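You operate a simulated robot arm through the tools that you are given. There is no shell and no other tool. Be economical: measure what you need, move in short steps, check, and stop when the job is done.

Carry out the task below with a simulated two-armed robot. There is one attempt and no reset: what you move stays moved.

TASK
Take the lid off the seconds tub and lay it down on the top of the sample table.

Only the result counts: the job must be done as asked and must still hold three seconds after the hand-in. Knocking over, shifting, dropping, spilling or breaking anything else fails it. A push-on lid holds only when it is set on centred and level and pressed home; a screw cap is set on level and turned clockwise until tight.

THE ROBOT
Two 6-joint arms with two-finger grippers on one trunk, on a base that drives. Base frame: it is fixed to the floor where the robot stands at the start and does not move with it; the origin is under the middle of the robot, x ahead of it, y to its left, z up; the surface under the hand at the start is at about z = 900. Readings come in mm, rad, newtons and seconds.
The left shoulder is at the start at [30, 178, 1013], the right one opposite. With the tool pointing down near the work surface each hand reaches from about 280 to 840 mm from the robot's upright axis, wherever it stands, measured 20 degrees to its own side. Payload 2.54 kg a hand.
The tool frame of a hand sits at the grasp point between the pads (the TCP): z along the fingers, y along the line on which they close. The tips reach 30 mm beyond it. The gripper opens to 116 mm. The gripper's body begins 95 mm behind the TCP.
Orientation is that of the tool frame in the base frame, as a unit quaternion [x, y, z, w]. With the fingers straight down and closing along the base's y, the tool's x points along the base's -x, its y along +y and its z along -z.

THE INTERFACE
- The arms move only by the tool play_rows. It takes "left_moves", "right_moves" or both (then of equal length, played together; a hand with none holds still); each is a list of rows, each a list of 7 numbers: the shift along the base's x, y, z in units of 150 mm (1.0 is 150 mm), then the turn, a rotation vector about the base's x, y, z in units of 120 degrees (1.0 is 120 degrees), then the finger opening in mm, from 0 to 116. In form: [[dx, dy, dz, rx, ry, rz, hand], ...]. A call has 1 to 12 rows; each row is the pose to reach, as a shift and turn from the pose commanded when the call began. A call with a number of a shift or a turn outside -1 to 1 is refused whole. Rows are played at 5 a second. More than 50 mm and 0.15 rad between two rows, or a gripper value outside its range, and nothing of the call is played. A pose out of reach is approached as far as the arm can. The call stops where the force on the tool passes 40 N (or 10 N more than at its start, if that is more) or the arm is blocked; 0.2 s more then pass. The fingers move at their own pace (about 153 mm/s each) and stop on an object; they squeeze with about 36 N. The grip force told is the motor's: it shows also when the fingers shut on nothing. Time passes only in rows, and 0.2 s behind the last, so rows that repeat a pose let the fingers close. The reply holds the time, the measured pose of the TCP, the force on the tool along the base axes, the opening and the grip force, in the units named above and with some noise, with the torque about the TCP (base axes, N m) and any sound that the robot's microphone picked up.
- Cameras (640 x 400 px; columns grow to the right, rows downward): "scene" is now at [51.6, 9.2, 1742.4]; the picture's right is [0.11, -0.99, 0.00], its down [-0.70, -0.08, -0.71] and it looks along [0.71, 0.08, -0.70] (base axes); focal length 286 px, centre (320, 200). "left" rides on the left gripper at [69, 15, -122] in its tool frame; the picture's right is [-0.21, 0.98, 0.00], its down [-0.83, -0.18, -0.53] and it looks along [-0.52, -0.11, 0.85] (tool axes); focal length 251 px, centre (320, 200). "right" rides on the right gripper at [69, -15, -122] in its tool frame; the picture's right is [0.21, 0.98, 0.00], its down [-0.83, 0.18, -0.53] and it looks along [-0.52, 0.11, 0.85] (tool axes); focal length 251 px, centre (320, 200). There is no depth. A picture from a camera that has moved, and an enlarged one, comes with that camera's place and axes in the base frame and with its lens.
- get_image(camera): a new picture of that camera. No time passes.
- move_column(by): slides the trunk up (or, below 0, down) by that many mm; the arms and the scene camera ride with it, the base frame stays. It gives what a move gives, with no picture.
- steer(legs): drives the robot by 1 to 6 legs, each [ahead, left, turn to the left] in mm, mm and rad, along the robot's own axes; the way and the turn of a leg run together, so that a leg with both is an arc; at most 1500 mm and 3.142 rad a leg. The arms and the cameras ride along, it lands a little off, and it stops where it bumps. It gives what a move gives.
- turn_head(pan, tilt): turns the head with the scene camera to pan (to the left, within 2.496 rad either way) and tilt (down, from -0.506 to 1.204), counted from straight ahead of the robot. It gives what a move gives.
- inspect(camera, box): a new picture of the part [left, top, right, bottom] of that camera's present view, enlarged. No time passes.
- hand_in(): hands the job in; it is judged then, once.

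Go step by step. Nothing tells you exact positions but the pictures and the camera data: compare them with the known pose of the tool, close in by small moves and look again before you grip or let go. The budget is 120 turns and 100 pictures, counting those below and the enlarged ones. Unless the task says otherwise, let go and move clear before handing in, and close with one line.

The tools are called as a command line: name --argument value ..., lists and objects as JSON in quotes. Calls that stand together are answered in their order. play_rows: Moves the arms, as the interface text tells. Its arguments: {"type":"object","properties":{"left_moves":{"type":"array","items":{"type":"array","items":{"type":"number"}}},"right_moves":{"type":"array","items":{"type":"array","items":{"type":"number"}}}},"required":[]} The other tools are called the same way: move_column (by) slides the trunk up or down; steer (legs) drives the base; turn_head (pan, tilt) turns the head that bears the scene camera; get_image (camera) takes a picture; inspect (camera, box) takes an enlarged picture of a part of a camera's view; hand_in () hands the job in.

At the start:

```text
clock: 0.0
left_tool_pos: [459.2, 261.2, 1211.5]
left_tcp_rot: [0.001, 1.0, -0.001, 0.001]
left_force: [-0.1, 0.2, 0.4]
left_ft_torque: [-0.01, 0.0, -0.01]
left_width: 115.9
left_gripper_force: 0.1
right_tool_pos: [600.8, -106.1, 1249.5]
right_tcp_rot: [-0.001, 1.0, 0.001, 0.0]
right_force: [-0.6, 0.1, -0.1]
right_ft_torque: [0.01, -0.01, -0.03]
right_width: 116.1
right_gripper_force: 0.0
trunk travel left (down, up): [-225.0, 315.0]
robot x, y, heading: [-1.8, -2.6, -0.0]
head pan, tilt: [0.113, 0.78]
```

scene: 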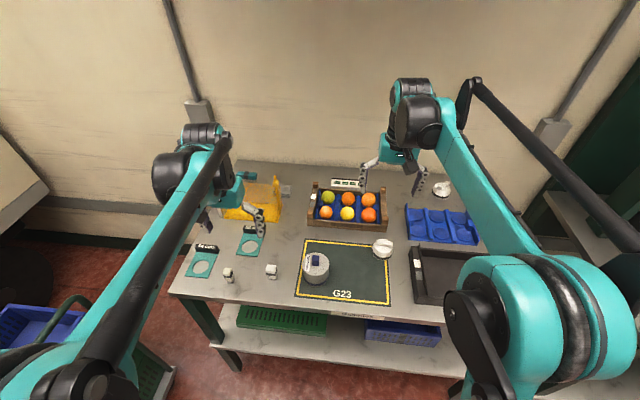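
right: 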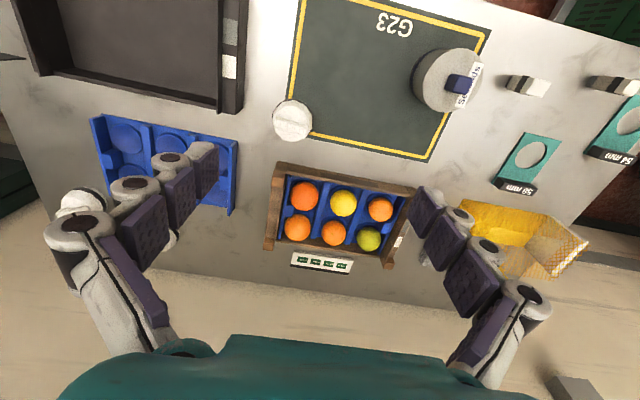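
left: 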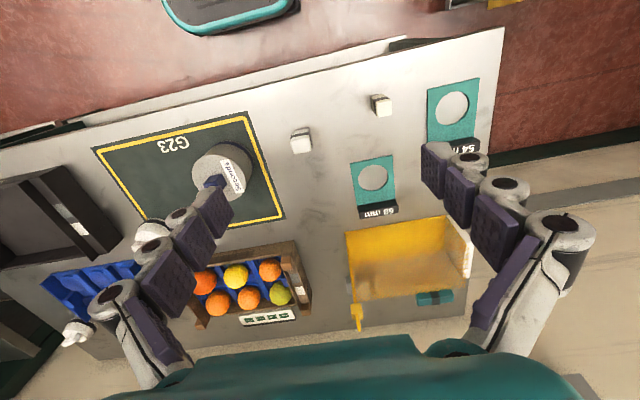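

I see a grey tub labelled "seconds" with a blue-handled lid on the green G23 mat. I'll take closer looks before moving.

inspect --camera "scene" --box '[270, 220, 430, 320]'

inspect --camera "left" --box '[140, 110, 300, 210]'

inspect --camera "right" --box '[380, 30, 540, 130]'

```text
4.00 times, centred on (350, 270) of scene
camera zoom: at [51.6, 9.2, 1742.4], right [0.11, -0.99, 0.0], down [-0.7, -0.08, -0.71], along [0.71, 0.08, -0.7], focal length 1143 px, centre (200, -80)
```

zoom: 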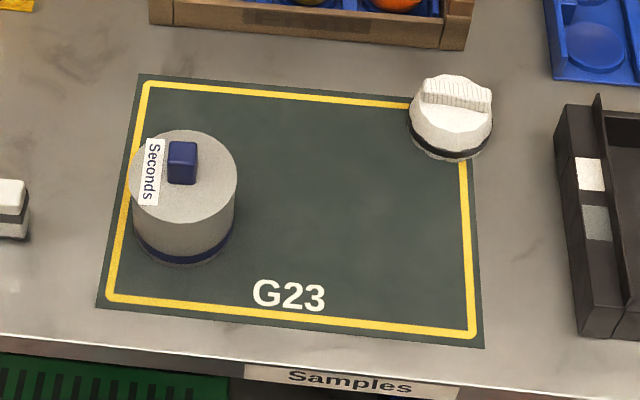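

```text
4.00 times, centred on (220, 160) of left
camera zoom: at [391.2, 276.4, 1331.8], right [0.21, 0.98, 0.0], down [0.83, -0.18, 0.53], along [0.52, -0.11, -0.85], focal length 1006 px, centre (720, 360)
```

zoom: 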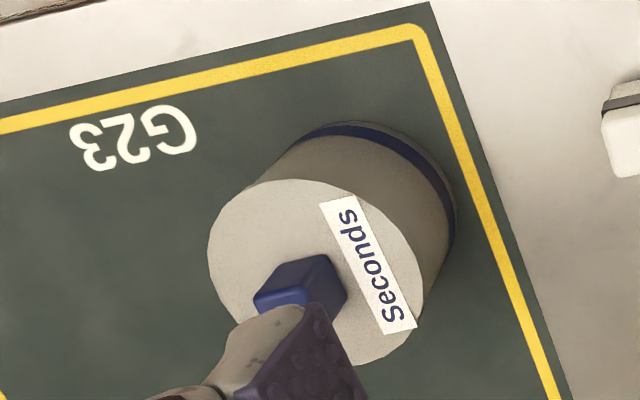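

```text
4.00 times, centred on (460, 80) of right
camera zoom: at [532.9, -118.7, 1372.4], right [-0.21, 0.98, 0.0], down [0.83, 0.18, 0.53], along [0.52, 0.11, -0.85], focal length 1006 px, centre (-240, 680)
```

zoom: 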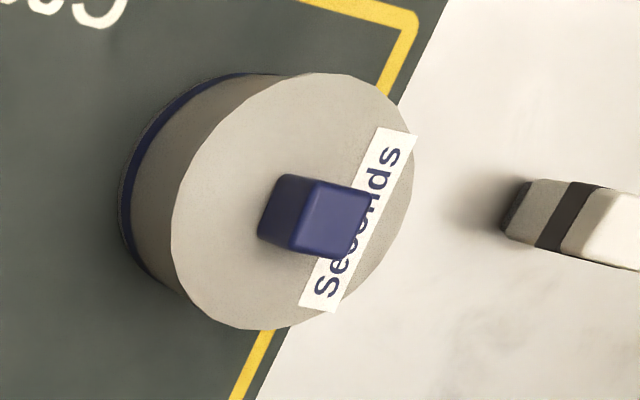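

The tub (about 81 mm wide) seems centred near (537, 72), its knob top near z 1020. I'll shift the right hand aside and bring the left hand above and behind the tub for a look.

play_rows --left_moves '[[0.05, -0.2, 0, 0, 0, 0, 116], [0.1, -0.4, 0, 0, 0, 0, 116], [0.15, -0.6, 0, 0, 0, 0, 116], [0.2, -0.8, 0, 0, 0, 0, 116], [0.25, -1.0, 0, 0, 0, 0, 116]]' --right_moves '[[0, -0.2, 0, 0, 0, 0, 116], [0, -0.4, 0, 0, 0, 0, 116], [0, -0.6, 0, 0, 0, 0, 116], [0, -0.8, 0, 0, 0, 0, 116], [0, -0.9, 0, 0, 0, 0, 116]]'

get_image --camera "left"

get_image --camera "scene"

```text
clock: 1.2
left_tool_pos: [499.2, 108.9, 1209.5]
left_tcp_rot: [0.001, 1.0, 0.0, 0.0]
left_force: [-0.6, -0.6, 0.7]
left_ft_torque: [0.0, -0.03, 0.01]
left_width: 116.2
left_gripper_force: 0.0
right_tool_pos: [601.1, -242.2, 1250.8]
right_tcp_rot: [0.0, 1.0, 0.0, 0.0]
right_force: [0.1, 0.5, 0.7]
right_ft_torque: [0.01, -0.02, 0.0]
right_width: 116.3
right_gripper_force: 0.0
trunk travel left (down, up): [-225.0, 315.0]
robot x, y, heading: [-4.7, 1.0, 0.0]
head pan, tilt: [0.113, 0.78]
```

```text
93 pictures are left
camera left: at [430.5, 124.4, 1330.3], right [0.21, 0.98, 0.0], down [0.83, -0.18, 0.53], along [0.52, -0.11, -0.85], focal length 251 px, centre (320, 200)
```

left: 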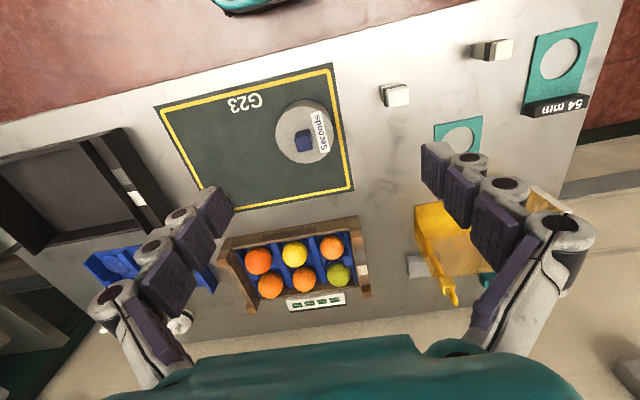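

```text
92 pictures are left
camera scene: at [52.4, 8.1, 1742.4], right [0.11, -0.99, 0.0], down [-0.7, -0.08, -0.71], along [0.71, 0.08, -0.7], focal length 286 px, centre (320, 200)
```

scene: 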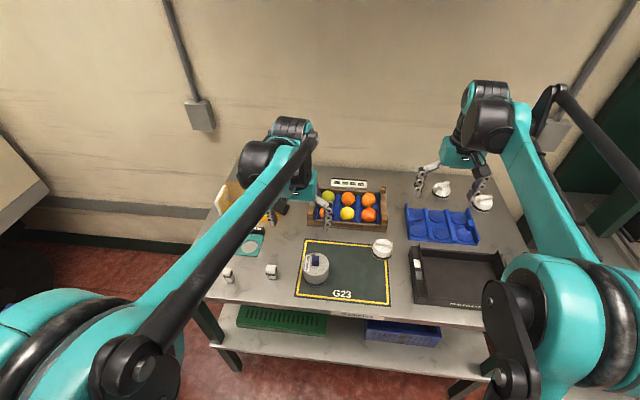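

The knob is in clear view; I'll zoom in to refine its position and orientation.

inspect --camera "left" --box '[256, 90, 352, 150]'

inspect --camera "scene" --box '[284, 240, 348, 280]'

get_image --camera "right"

```text
6.67 times, centred on (304, 120) of left
camera zoom: at [430.5, 124.4, 1330.3], right [0.21, 0.98, 0.0], down [0.83, -0.18, 0.53], along [0.52, -0.11, -0.85], focal length 1676 px, centre (427, 733)
```

zoom: 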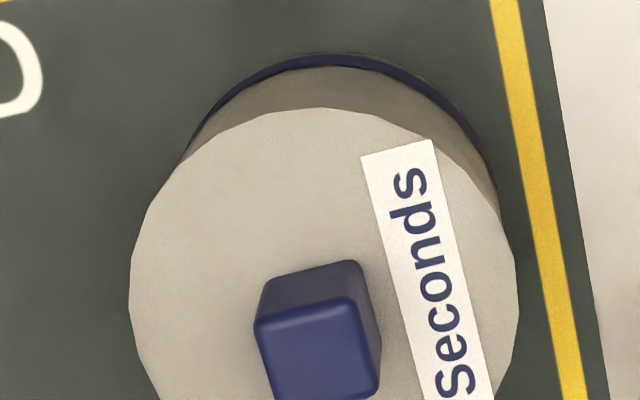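

```text
10.00 times, centred on (316, 260) of scene
camera zoom: at [52.4, 8.1, 1742.4], right [0.11, -0.99, 0.0], down [-0.7, -0.08, -0.71], along [0.71, 0.08, -0.7], focal length 2857 px, centre (360, -400)
```

zoom: 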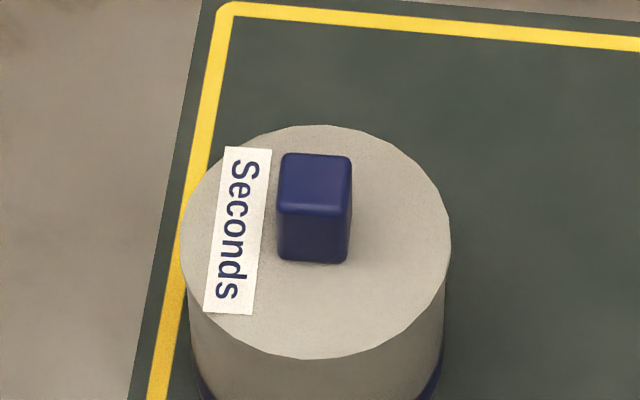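

```text
89 pictures are left
camera right: at [533.3, -256.1, 1373.1], right [-0.22, 0.98, 0.0], down [0.83, 0.18, 0.53], along [0.52, 0.12, -0.85], focal length 251 px, centre (320, 200)
```

right: 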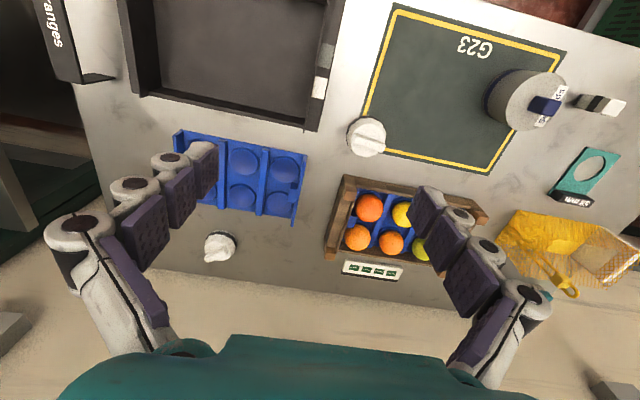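

Combining views, the knob top is about (540, 78, 988), and its sides are aligned with the base axes. I'll lower the left hand over it to z≈1110 and check again.

play_rows --left_moves '[[0.09, -0.07, -0.2, 0, 0, 0, 80], [0.18, -0.14, -0.4, 0, 0, 0, 80], [0.273, -0.207, -0.62, 0, 0, 0, 80], [0.273, -0.207, -0.62, 0, 0, 0, 80]]'

get_image --camera "left"

inspect --camera "right" --box '[448, 40, 608, 140]'

```text
clock: 2.2
left_tool_pos: [538.1, 80.8, 1117.1]
left_tcp_rot: [0.0, 1.0, 0.0, 0.0]
left_force: [-0.6, 1.2, -0.8]
left_ft_torque: [-0.03, 0.01, 0.0]
left_width: 80.0
left_gripper_force: 0.0
right_tool_pos: [599.7, -240.9, 1251.3]
right_tcp_rot: [0.0, 1.0, 0.0, 0.001]
right_force: [-0.4, 0.2, -0.1]
right_ft_torque: [-0.02, -0.02, 0.0]
right_width: 115.7
right_gripper_force: 0.0
trunk travel left (down, up): [-225.0, 315.0]
robot x, y, heading: [0.6, -2.1, 0.004]
head pan, tilt: [0.113, 0.78]
```

```text
88 pictures are left
camera left: at [468.7, 95.9, 1238.5], right [0.21, 0.98, 0.0], down [0.83, -0.18, 0.53], along [0.52, -0.11, -0.85], focal length 251 px, centre (320, 200)
```

left: 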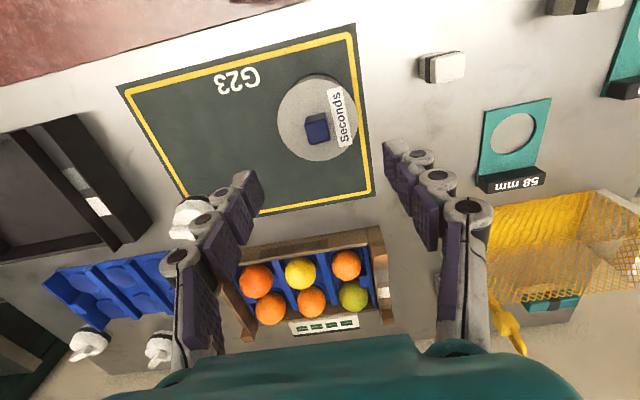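

```text
4.00 times, centred on (528, 90) of right
camera zoom: at [531.6, -255.0, 1374.0], right [-0.21, 0.98, 0.0], down [0.83, 0.18, 0.53], along [0.52, 0.11, -0.85], focal length 1006 px, centre (-512, 640)
```

zoom: 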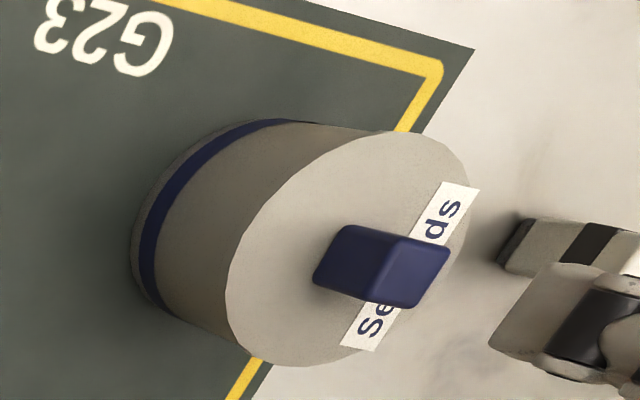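

The knob is at about (542, 78) with its top near z 985–1000. I'll descend in part, narrow the fingers and check alignment.

play_rows --left_moves '[[0.02, -0.015, -0.2, 0, 0, 0, 60], [0.02, -0.015, -0.4, 0, 0, 0, 60], [0.02, -0.015, -0.53, 0, 0, 0, 60], [0.02, -0.015, -0.53, 0, 0, 0, 60]]'

get_image --camera "left"

inspect --camera "right" --box '[448, 40, 608, 140]'

inspect --camera "scene" --box '[252, 210, 380, 290]'

```text
clock: 3.2
left_tool_pos: [540.9, 79.3, 1037.0]
left_tcp_rot: [0.0, 1.0, 0.0, 0.0]
left_force: [0.5, 0.6, 0.1]
left_ft_torque: [0.03, 0.0, 0.02]
left_width: 59.9
left_gripper_force: 0.1
right_tool_pos: [600.0, -241.3, 1250.4]
right_tcp_rot: [0.0, 1.0, 0.0, 0.0]
right_force: [1.0, -0.5, 1.0]
right_ft_torque: [-0.03, -0.01, 0.01]
right_width: 116.0
right_gripper_force: 0.1
trunk travel left (down, up): [-225.0, 315.0]
robot x, y, heading: [-0.6, -0.9, -0.001]
head pan, tilt: [0.113, 0.78]
```

```text
86 pictures are left
camera left: at [472.9, 94.6, 1157.9], right [0.21, 0.98, 0.0], down [0.83, -0.18, 0.53], along [0.52, -0.11, -0.85], focal length 251 px, centre (320, 200)
```

left: 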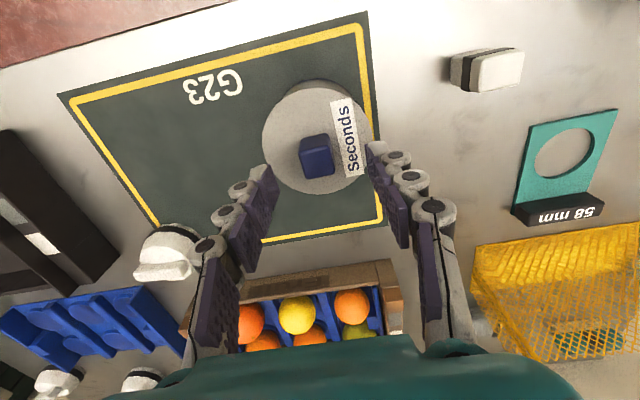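

```text
4.00 times, centred on (528, 90) of right
camera zoom: at [532.2, -255.2, 1373.8], right [-0.21, 0.98, 0.0], down [0.83, 0.18, 0.53], along [0.52, 0.11, -0.85], focal length 1006 px, centre (-512, 640)
```

zoom: 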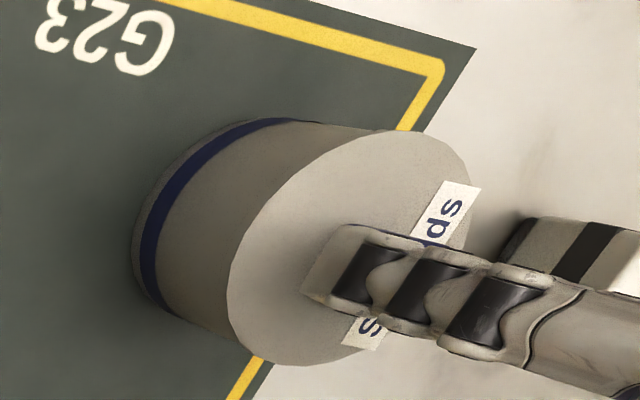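

```text
5.00 times, centred on (316, 250) of scene
camera zoom: at [51.1, 9.2, 1742.4], right [0.11, -0.99, 0.0], down [-0.7, -0.08, -0.71], along [0.71, 0.08, -0.7], focal length 1428 px, centre (340, -50)
```

zoom: 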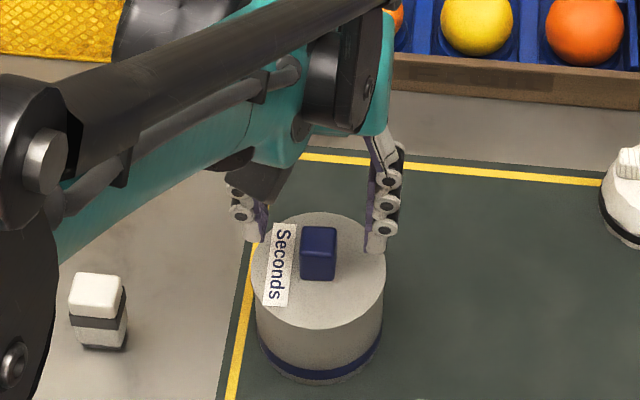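

The fingers straddle the knob well. I'll drop another 30 mm and check the tip height relative to the lid.

play_rows --left_moves '[[0.015, -0.005, -0.1, 0, 0, 0, 50], [0.015, -0.005, -0.2, 0, 0, 0, 50], [0.015, -0.005, -0.2, 0, 0, 0, 50]]'

get_image --camera "left"

inspect --camera "right" --box '[448, 40, 608, 140]'

inspect --camera "scene" --box '[284, 240, 348, 280]'

```text
clock: 4.0
left_tool_pos: [542.5, 78.3, 1006.5]
left_tcp_rot: [0.0, 1.0, 0.0, -0.001]
left_force: [-0.8, -0.2, -0.6]
left_ft_torque: [-0.01, 0.04, 0.04]
left_width: 50.1
left_gripper_force: 0.1
right_tool_pos: [599.4, -241.5, 1251.6]
right_tcp_rot: [0.0, 1.0, 0.0, 0.001]
right_force: [0.3, 0.2, -0.2]
right_ft_torque: [0.02, -0.01, -0.03]
right_width: 115.8
right_gripper_force: 0.2
trunk travel left (down, up): [-225.0, 315.0]
robot x, y, heading: [-3.2, -0.5, 0.002]
head pan, tilt: [0.113, 0.78]
```

```text
83 pictures are left
camera left: at [475.1, 93.5, 1128.6], right [0.21, 0.98, 0.0], down [0.83, -0.18, 0.53], along [0.52, -0.11, -0.85], focal length 251 px, centre (320, 200)
```

left: 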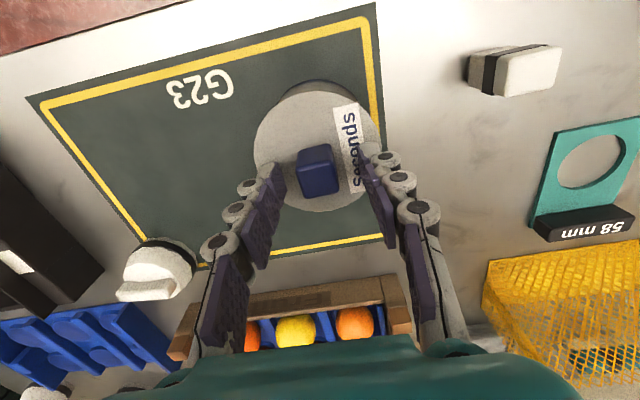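

```text
4.00 times, centred on (528, 90) of right
camera zoom: at [532.5, -255.3, 1373.6], right [-0.21, 0.98, 0.0], down [0.83, 0.18, 0.53], along [0.52, 0.11, -0.85], focal length 1006 px, centre (-512, 640)
```

zoom: 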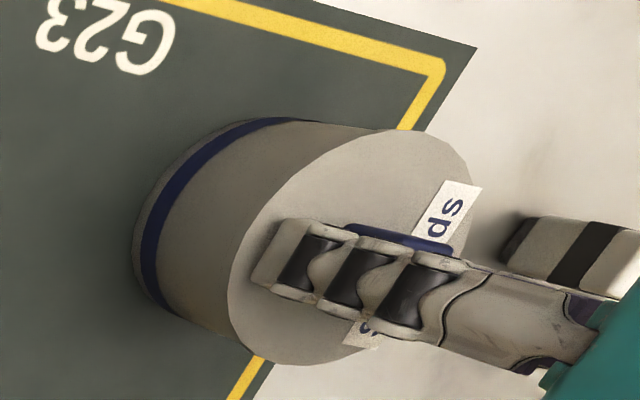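

```text
10.00 times, centred on (316, 260) of scene
camera zoom: at [51.6, 9.1, 1742.4], right [0.11, -0.99, 0.0], down [-0.7, -0.08, -0.71], along [0.71, 0.08, -0.7], focal length 2857 px, centre (360, -400)
```

zoom: 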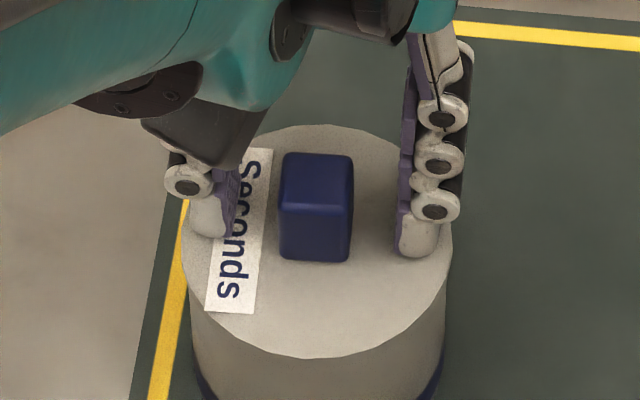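

The tips sit just above the lid top with the knob centred between them. I'll rise 2 mm and close gently on the knob.

play_rows --left_moves '[[0, 0, 0.013, 0, 0, 0, 50], [0, 0, 0.013, 0, 0, 0, 30], [0, 0, 0.013, 0, 0, 0, 10], [0, 0, 0.013, 0, 0, 0, 0], [0, 0, 0.013, 0, 0, 0, 0]]'

inspect --camera "scene" --box '[284, 240, 348, 280]'

```text
clock: 5.2
left_tool_pos: [545.2, 77.1, 1008.7]
left_tcp_rot: [0.0, 1.0, 0.0, 0.0]
left_force: [0.4, -0.5, 0.4]
left_ft_torque: [0.03, 0.02, 0.01]
left_width: 20.5
left_gripper_force: 36.3
right_tool_pos: [600.2, -241.4, 1249.6]
right_tcp_rot: [0.0, 1.0, 0.0, 0.0]
right_force: [0.4, -0.2, -0.2]
right_ft_torque: [0.0, 0.01, -0.03]
right_width: 116.0
right_gripper_force: 0.1
trunk travel left (down, up): [-225.0, 315.0]
robot x, y, heading: [-0.8, 0.1, -0.002]
head pan, tilt: [0.113, 0.78]
heard: snap
```

```text
10.00 times, centred on (316, 260) of scene
camera zoom: at [51.7, 9.1, 1742.4], right [0.11, -0.99, 0.0], down [-0.7, -0.08, -0.71], along [0.71, 0.08, -0.7], focal length 2857 px, centre (360, -400)
```

zoom: 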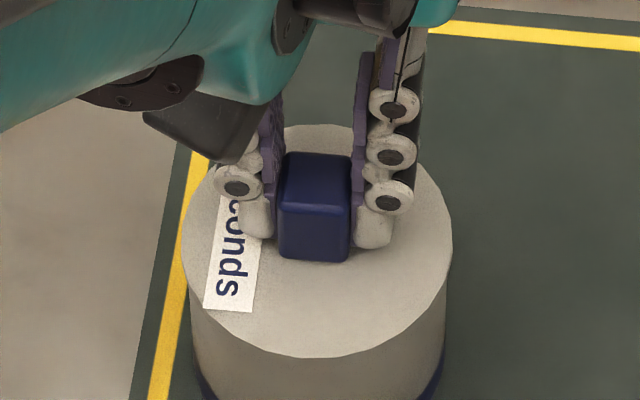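

The knob is gripped at 20.5 mm. Now I'll lift a few millimetres slowly and check the force and whether the tub stays.

play_rows --left_moves '[[0, 0, 0.007, 0, 0, 0, 0], [0, 0, 0.014, 0, 0, 0, 0], [0, 0, 0.02, 0, 0, 0, 0], [0, 0, 0.027, 0, 0, 0, 0], [0, 0, 0.033, 0, 0, 0, 0]]'

inspect --camera "scene" --box '[268, 230, 364, 290]'

inspect --camera "right" --box '[448, 40, 608, 140]'

```text
clock: 6.4
left_tool_pos: [542.8, 77.7, 1015.6]
left_tcp_rot: [0.0, 1.0, 0.001, 0.0]
left_force: [-1.3, -0.3, -1.0]
left_ft_torque: [0.0, 0.0, 0.03]
left_width: 20.6
left_gripper_force: 35.7
right_tool_pos: [599.7, -241.5, 1250.5]
right_tcp_rot: [0.0, 1.0, 0.0, 0.0]
right_force: [0.6, 0.3, 0.3]
right_ft_torque: [0.01, -0.02, 0.01]
right_width: 115.5
right_gripper_force: 0.1
trunk travel left (down, up): [-225.0, 315.0]
robot x, y, heading: [3.7, -2.7, 0.001]
head pan, tilt: [0.113, 0.78]
```

```text
6.67 times, centred on (316, 260) of scene
camera zoom: at [51.7, 9.1, 1742.4], right [0.11, -0.99, 0.0], down [-0.7, -0.08, -0.71], along [0.71, 0.08, -0.7], focal length 1905 px, centre (347, -200)
```

zoom: 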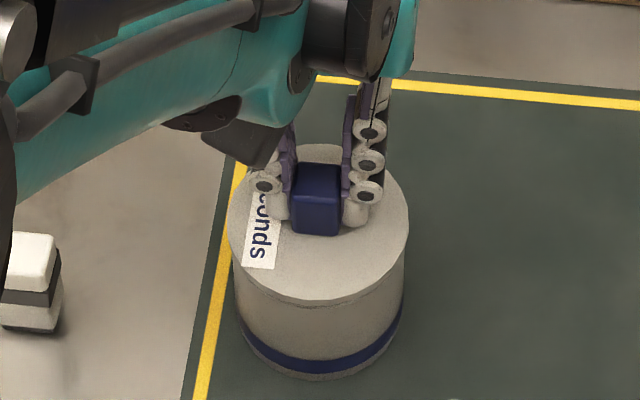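

```text
4.00 times, centred on (528, 90) of right
camera zoom: at [532.6, -255.2, 1373.5], right [-0.21, 0.98, 0.0], down [0.83, 0.18, 0.53], along [0.52, 0.11, -0.85], focal length 1006 px, centre (-512, 640)
```

zoom: 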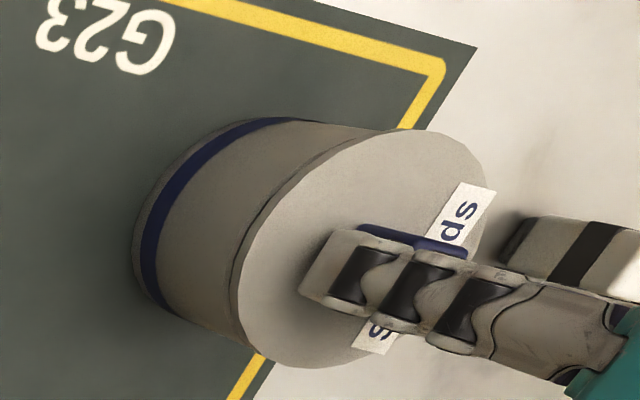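

The lid is a thin disc and has come free while the tub stayed put. I'll lift it straight up ~75 mm, then carry it over the bare table at about (625, 213), left of the mat.

play_rows --left_moves '[[0, 0, 0.15, 0, 0, 0, 0], [0, 0, 0.33, 0, 0, 0, 0], [0, 0, 0.5, 0, 0, 0, 0], [0.1, 0.17, 0.5, 0, 0, 0, 0], [0.21, 0.35, 0.5, 0, 0, 0, 0], [0.32, 0.53, 0.5, 0, 0, 0, 0], [0.43, 0.71, 0.5, 0, 0, 0, 0], [0.547, 0.9, 0.5, 0, 0, 0, 0], [0.547, 0.9, 0.5, 0, 0, 0, 0]]'

get_image --camera "left"

get_image --camera "scene"

get_image --camera "right"

```text
clock: 8.4
left_tool_pos: [625.2, 210.3, 1091.1]
left_tcp_rot: [-0.001, 1.0, 0.0, -0.001]
left_force: [-0.3, 0.4, -0.6]
left_ft_torque: [0.01, 0.0, 0.04]
left_width: 20.6
left_gripper_force: 35.9
right_tool_pos: [599.7, -243.1, 1250.8]
right_tcp_rot: [0.001, 1.0, -0.001, 0.0]
right_force: [0.1, -0.7, -1.3]
right_ft_torque: [0.03, -0.02, -0.02]
right_width: 116.1
right_gripper_force: 0.0
trunk travel left (down, up): [-225.0, 315.0]
robot x, y, heading: [0.2, -0.3, -0.003]
head pan, tilt: [0.113, 0.78]
```

```text
77 pictures are left
camera left: at [556.3, 226.1, 1211.7], right [0.21, 0.98, 0.0], down [0.83, -0.18, 0.53], along [0.52, -0.11, -0.85], focal length 251 px, centre (320, 200)
```

left: 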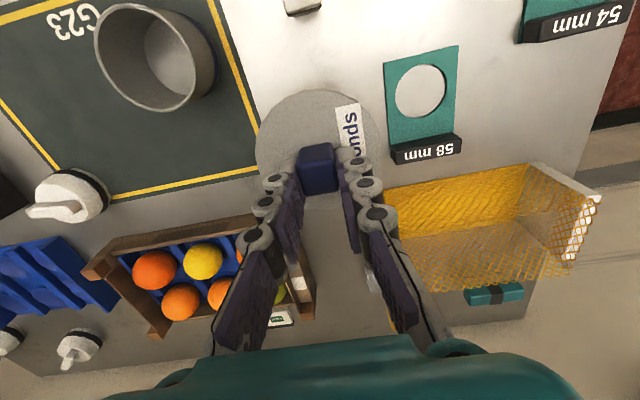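

```text
76 pictures are left
camera scene: at [51.1, 8.3, 1742.4], right [0.11, -0.99, 0.0], down [-0.7, -0.08, -0.71], along [0.71, 0.08, -0.7], focal length 286 px, centre (320, 200)
```

scene: 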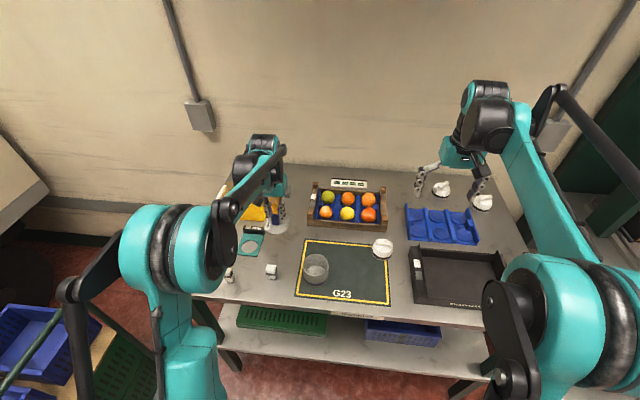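

```text
75 pictures are left
camera right: at [532.1, -255.9, 1373.6], right [-0.21, 0.98, 0.0], down [0.83, 0.18, 0.53], along [0.52, 0.11, -0.85], focal length 251 px, centre (320, 200)
```

right: 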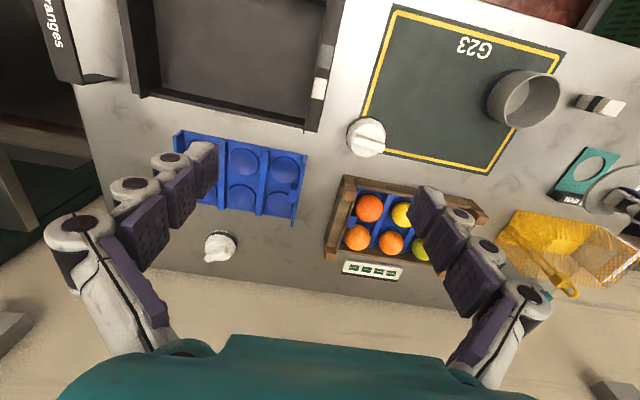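

The lid hangs level above bare table with clearance on all sides, and the tub is open and in place. I'll lower 110 mm and look.

play_rows --left_moves '[[0, 0.02, -0.2, 0, 0, 0, 0], [0, 0.02, -0.4, 0, 0, 0, 0], [0, 0.02, -0.6, 0, 0, 0, 0], [0, 0.02, -0.73, 0, 0, 0, 0], [0, 0.02, -0.73, 0, 0, 0, 0]]'

get_image --camera "left"

inspect --camera "right" --box '[480, 80, 640, 280]'

```text
clock: 9.6
left_tool_pos: [626.3, 216.0, 981.4]
left_tcp_rot: [0.0, 1.0, 0.0, 0.0]
left_force: [-0.8, 0.0, -0.4]
left_ft_torque: [-0.01, -0.01, -0.03]
left_width: 20.7
left_gripper_force: 35.5
right_tool_pos: [600.1, -240.8, 1251.1]
right_tcp_rot: [0.0, 1.0, 0.0, 0.0]
right_force: [-0.6, 0.1, -0.2]
right_ft_torque: [0.01, 0.02, -0.02]
right_width: 116.0
right_gripper_force: 0.2
trunk travel left (down, up): [-225.0, 315.0]
robot x, y, heading: [3.6, -0.8, -0.003]
head pan, tilt: [0.113, 0.78]
```

```text
74 pictures are left
camera left: at [557.3, 230.7, 1102.0], right [0.21, 0.98, 0.0], down [0.83, -0.18, 0.53], along [0.52, -0.11, -0.85], focal length 251 px, centre (320, 200)
```

left: 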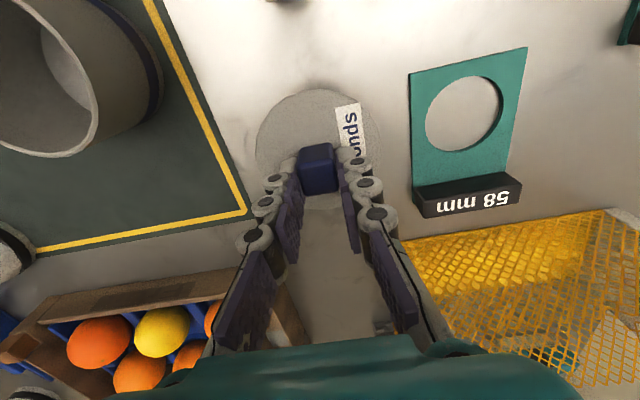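

```text
2.00 times, centred on (560, 180) of right
camera zoom: at [532.4, -255.2, 1373.7], right [-0.21, 0.98, 0.0], down [0.83, 0.18, 0.53], along [0.52, 0.11, -0.85], focal length 503 px, centre (-160, 240)
```

zoom: 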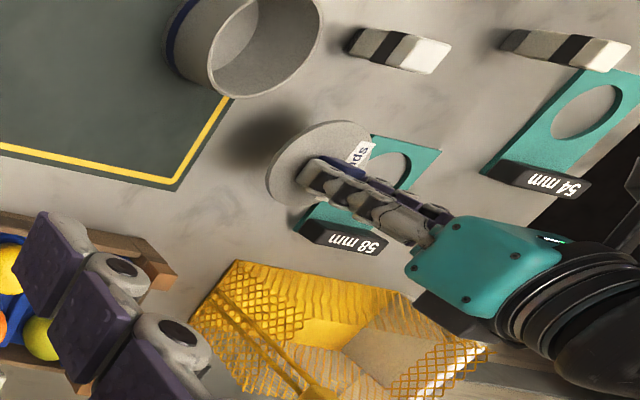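

The lid is still some 35–45 mm above the table by its shadow. I'll lower 24 mm and check.

play_rows --left_moves '[[0, 0, -0.05, 0, 0, 0, 0], [0, 0, -0.1, 0, 0, 0, 0], [0, 0, -0.16, 0, 0, 0, 0], [0, 0, -0.16, 0, 0, 0, 0]]'

inspect --camera "right" --box '[520, 110, 640, 210]'

inspect --camera "scene" --box '[236, 190, 332, 250]'

```text
clock: 10.6
left_tool_pos: [625.5, 216.9, 956.5]
left_tcp_rot: [0.001, 1.0, 0.0, 0.0]
left_force: [0.4, 0.3, -0.6]
left_ft_torque: [0.0, -0.02, 0.01]
left_width: 20.8
left_gripper_force: 36.1
right_tool_pos: [600.9, -241.7, 1250.7]
right_tcp_rot: [0.0, 1.0, -0.001, -0.001]
right_force: [0.3, -0.5, 0.3]
right_ft_torque: [-0.02, 0.0, -0.02]
right_width: 116.1
right_gripper_force: 0.0
trunk travel left (down, up): [-225.0, 315.0]
robot x, y, heading: [-0.1, 0.4, -0.002]
head pan, tilt: [0.113, 0.78]
```

```text
4.00 times, centred on (580, 160) of right
camera zoom: at [532.5, -255.2, 1373.6], right [-0.21, 0.98, 0.0], down [0.83, 0.18, 0.53], along [0.52, 0.11, -0.85], focal length 1006 px, centre (-720, 360)
```

zoom: 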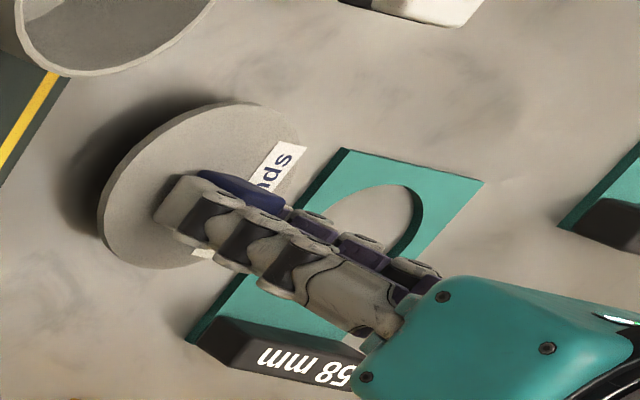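

```text
6.67 times, centred on (284, 220) of scene
camera zoom: at [51.6, 9.1, 1742.4], right [0.11, -0.99, 0.0], down [-0.7, -0.08, -0.71], along [0.71, 0.08, -0.7], focal length 1905 px, centre (560, 67)
```

zoom: 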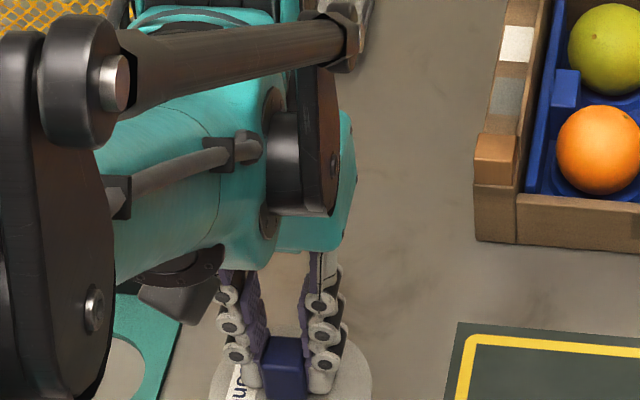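

The gap is now perhaps 10–20 mm. I'll keep lowering in 2 mm rows.

play_rows --left_moves '[[0, 0, -0.015, 0, 0, 0, 0], [0, 0, -0.03, 0, 0, 0, 0], [0, 0, -0.045, 0, 0, 0, 0], [0, 0, -0.06, 0, 0, 0, 0], [0, 0, -0.06, 0, 0, 0, 0]]'

inspect --camera "right" --box '[520, 110, 640, 210]'

```text
clock: 11.8
left_tool_pos: [626.0, 214.8, 948.2]
left_tcp_rot: [0.0, 1.0, 0.001, -0.001]
left_force: [0.4, 0.6, -0.8]
left_ft_torque: [-0.01, -0.02, -0.01]
left_width: 20.6
left_gripper_force: 36.3
right_tool_pos: [600.9, -240.7, 1250.1]
right_tcp_rot: [0.0, 1.0, 0.0, 0.0]
right_force: [-0.8, -0.2, 0.5]
right_ft_torque: [0.0, -0.03, 0.0]
right_width: 115.8
right_gripper_force: 0.2
trunk travel left (down, up): [-225.0, 315.0]
robot x, y, heading: [-4.5, 1.3, 0.0]
head pan, tilt: [0.113, 0.78]
```

```text
4.00 times, centred on (580, 160) of right
camera zoom: at [532.6, -255.2, 1373.5], right [-0.21, 0.98, 0.0], down [0.83, 0.18, 0.53], along [0.52, 0.11, -0.85], focal length 1006 px, centre (-720, 360)
```

zoom: 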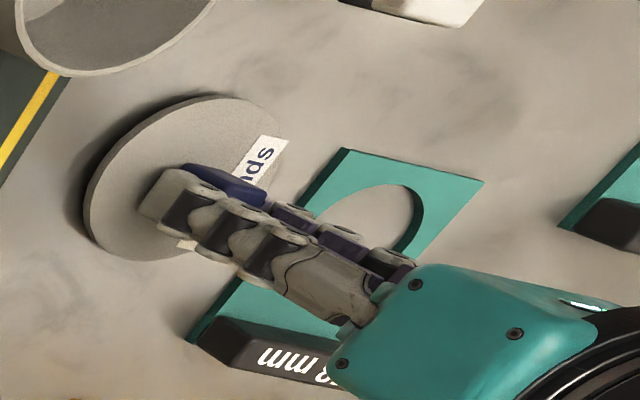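

Close now, perhaps 5–8 mm left. I'll continue in 1.5 mm rows.

play_rows --left_moves '[[0, 0, -0.01, 0, 0, 0, 0], [0, 0, -0.02, 0, 0, 0, 0], [0, 0, -0.03, 0, 0, 0, 0], [0, 0, -0.03, 0, 0, 0, 0]]'

inspect --camera "right" --box '[520, 110, 640, 210]'

```text
clock: 12.8
left_tool_pos: [627.1, 215.7, 942.2]
left_tcp_rot: [0.001, 1.0, -0.001, 0.0]
left_force: [0.5, 0.7, -0.9]
left_ft_torque: [-0.03, 0.01, 0.01]
left_width: 20.9
left_gripper_force: 36.3
right_tool_pos: [601.1, -240.8, 1250.9]
right_tcp_rot: [0.0, 1.0, -0.001, 0.0]
right_force: [0.3, -0.1, -0.7]
right_ft_torque: [0.01, -0.01, -0.01]
right_width: 115.8
right_gripper_force: 0.1
trunk travel left (down, up): [-225.0, 315.0]
robot x, y, heading: [-1.1, -2.6, -0.0]
head pan, tilt: [0.113, 0.78]
```

```text
4.00 times, centred on (580, 160) of right
camera zoom: at [532.6, -255.2, 1373.5], right [-0.21, 0.98, 0.0], down [0.83, 0.18, 0.53], along [0.52, 0.11, -0.85], focal length 1006 px, centre (-720, 360)
```

zoom: 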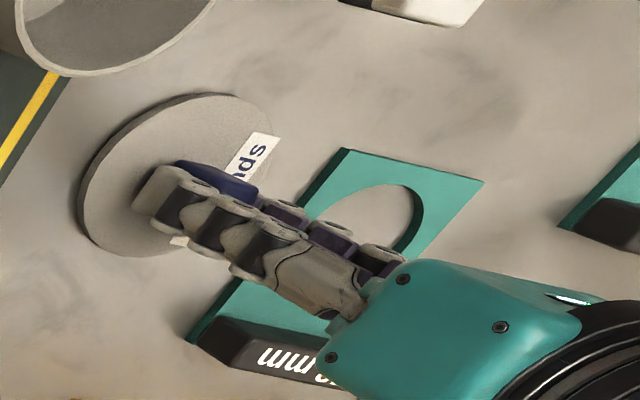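

Very little shadow remains; I'll go down in 1 mm rows.

play_rows --left_moves '[[0, 0, -0.007, 0, 0, 0, 0], [0, 0, -0.013, 0, 0, 0, 0], [0, 0, -0.013, 0, 0, 0, 0]]'

inspect --camera "right" --box '[520, 110, 640, 210]'

```text
clock: 13.6
left_tool_pos: [625.7, 216.2, 941.7]
left_tcp_rot: [0.0, 1.0, 0.0, 0.0]
left_force: [0.1, 0.2, 2.0]
left_ft_torque: [-0.02, -0.03, -0.01]
left_width: 20.6
left_gripper_force: 35.8
right_tool_pos: [599.2, -240.6, 1251.5]
right_tcp_rot: [0.001, 1.0, -0.001, -0.001]
right_force: [-0.3, -0.1, -1.1]
right_ft_torque: [-0.01, 0.01, 0.01]
right_width: 115.9
right_gripper_force: 0.0
trunk travel left (down, up): [-225.0, 315.0]
robot x, y, heading: [1.2, 0.4, 0.002]
head pan, tilt: [0.113, 0.78]
```

```text
4.00 times, centred on (580, 160) of right
camera zoom: at [532.5, -255.3, 1373.6], right [-0.21, 0.98, 0.0], down [0.83, 0.18, 0.53], along [0.52, 0.11, -0.85], focal length 1006 px, centre (-720, 360)
```

zoom: 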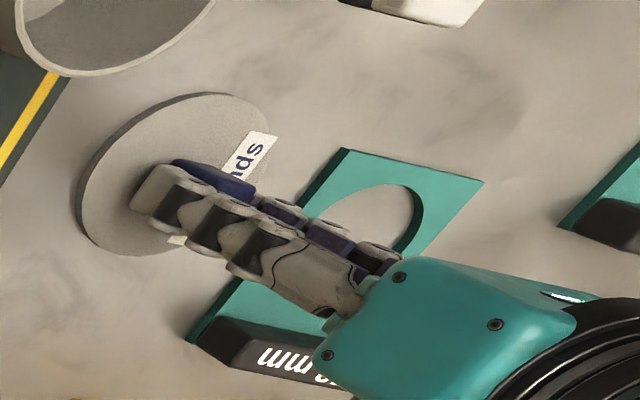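

The force reading has turned positive, suggesting contact. One more millimetre to confirm.

play_rows --left_moves '[[0, 0, -0.007, 0, 0, 0, 0], [0, 0, -0.007, 0, 0, 0, 0]]'

```text
clock: 14.2
left_tool_pos: [625.6, 215.5, 940.9]
left_tcp_rot: [0.001, 1.0, 0.0, 0.002]
left_force: [7.4, 1.9, 17.4]
left_ft_torque: [0.07, -0.11, -0.01]
left_width: 20.8
left_gripper_force: 36.2
right_tool_pos: [599.2, -241.6, 1251.2]
right_tcp_rot: [0.0, 1.0, 0.0, -0.001]
right_force: [0.4, 0.4, 0.0]
right_ft_torque: [-0.02, 0.0, 0.02]
right_width: 115.7
right_gripper_force: 0.2
trunk travel left (down, up): [-225.0, 315.0]
robot x, y, heading: [-1.7, 1.8, 0.001]
head pan, tilt: [0.113, 0.78]
```

The lid rests on the table (17 N contact). I'll ease up 1 mm, open the fingers to 45 mm, and rise straight up.

play_rows --left_moves '[[0, 0, 0.006, 0, 0, 0, 0], [0, 0, 0.006, 0, 0, 0, 30], [0, 0, 0.006, 0, 0, 0, 45], [0, 0, 0.006, 0, 0, 0, 45], [0, 0, 0.1, 0, 0, 0, 45], [0, 0, 0.3, 0, 0, 0, 45], [0, 0, 0.6, 0, 0, 0, 45], [0, 0, 0.9, 0, 0, 0, 45]]'

get_image --camera "left"

get_image --camera "right"

get_image --camera "scene"

```text
clock: 16.0
left_tool_pos: [624.4, 215.0, 1077.7]
left_tcp_rot: [0.0, 1.0, 0.0, 0.001]
left_force: [0.0, 0.0, 0.0]
left_ft_torque: [0.04, 0.01, 0.0]
left_width: 45.3
left_gripper_force: 0.1
right_tool_pos: [599.1, -242.0, 1251.2]
right_tcp_rot: [0.0, 1.0, 0.0, 0.0]
right_force: [0.2, -0.2, -0.2]
right_ft_torque: [0.04, 0.0, -0.01]
right_width: 115.9
right_gripper_force: 0.0
trunk travel left (down, up): [-225.0, 315.0]
robot x, y, heading: [1.3, -0.9, 0.001]
head pan, tilt: [0.113, 0.78]
```

```text
67 pictures are left
camera left: at [555.7, 229.9, 1199.1], right [0.21, 0.98, 0.0], down [0.83, -0.18, 0.53], along [0.52, -0.11, -0.85], focal length 251 px, centre (320, 200)
```

left: 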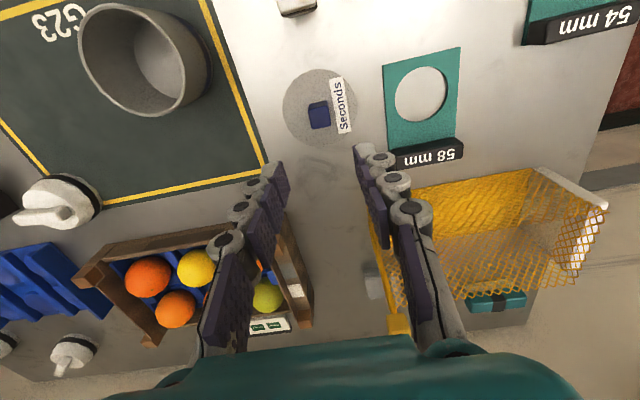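

```text
66 pictures are left
camera right: at [531.9, -255.5, 1373.8], right [-0.21, 0.98, 0.0], down [0.83, 0.18, 0.53], along [0.52, 0.11, -0.85], focal length 251 px, centre (320, 200)
```

right: 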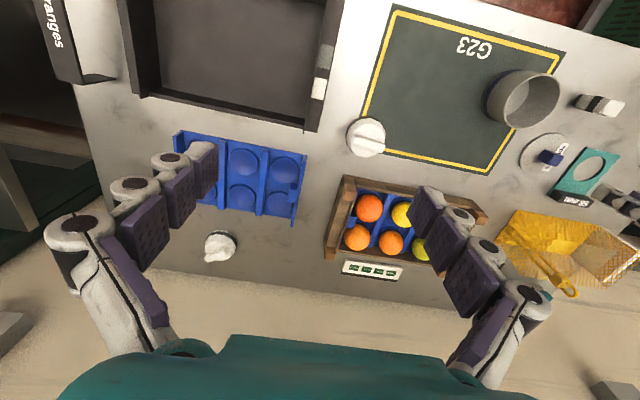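

```text
65 pictures are left
camera scene: at [50.8, 8.8, 1742.4], right [0.11, -0.99, 0.0], down [-0.7, -0.08, -0.71], along [0.71, 0.08, -0.7], focal length 286 px, centre (320, 200)
```

scene: 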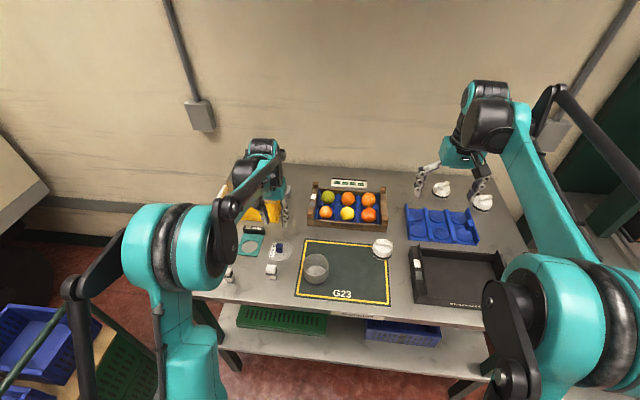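

The lid lies flat on the bare table top and the open tub is still on its mat. Nothing else has moved and the hand is clear, so I'm handing in.

hand_in

```text
The job is handed in.
```

The seconds tub's lid is off and lying flat, knob up, on the bare top of the sample table to the left of the mat; the tub and everything else stayed where they were.
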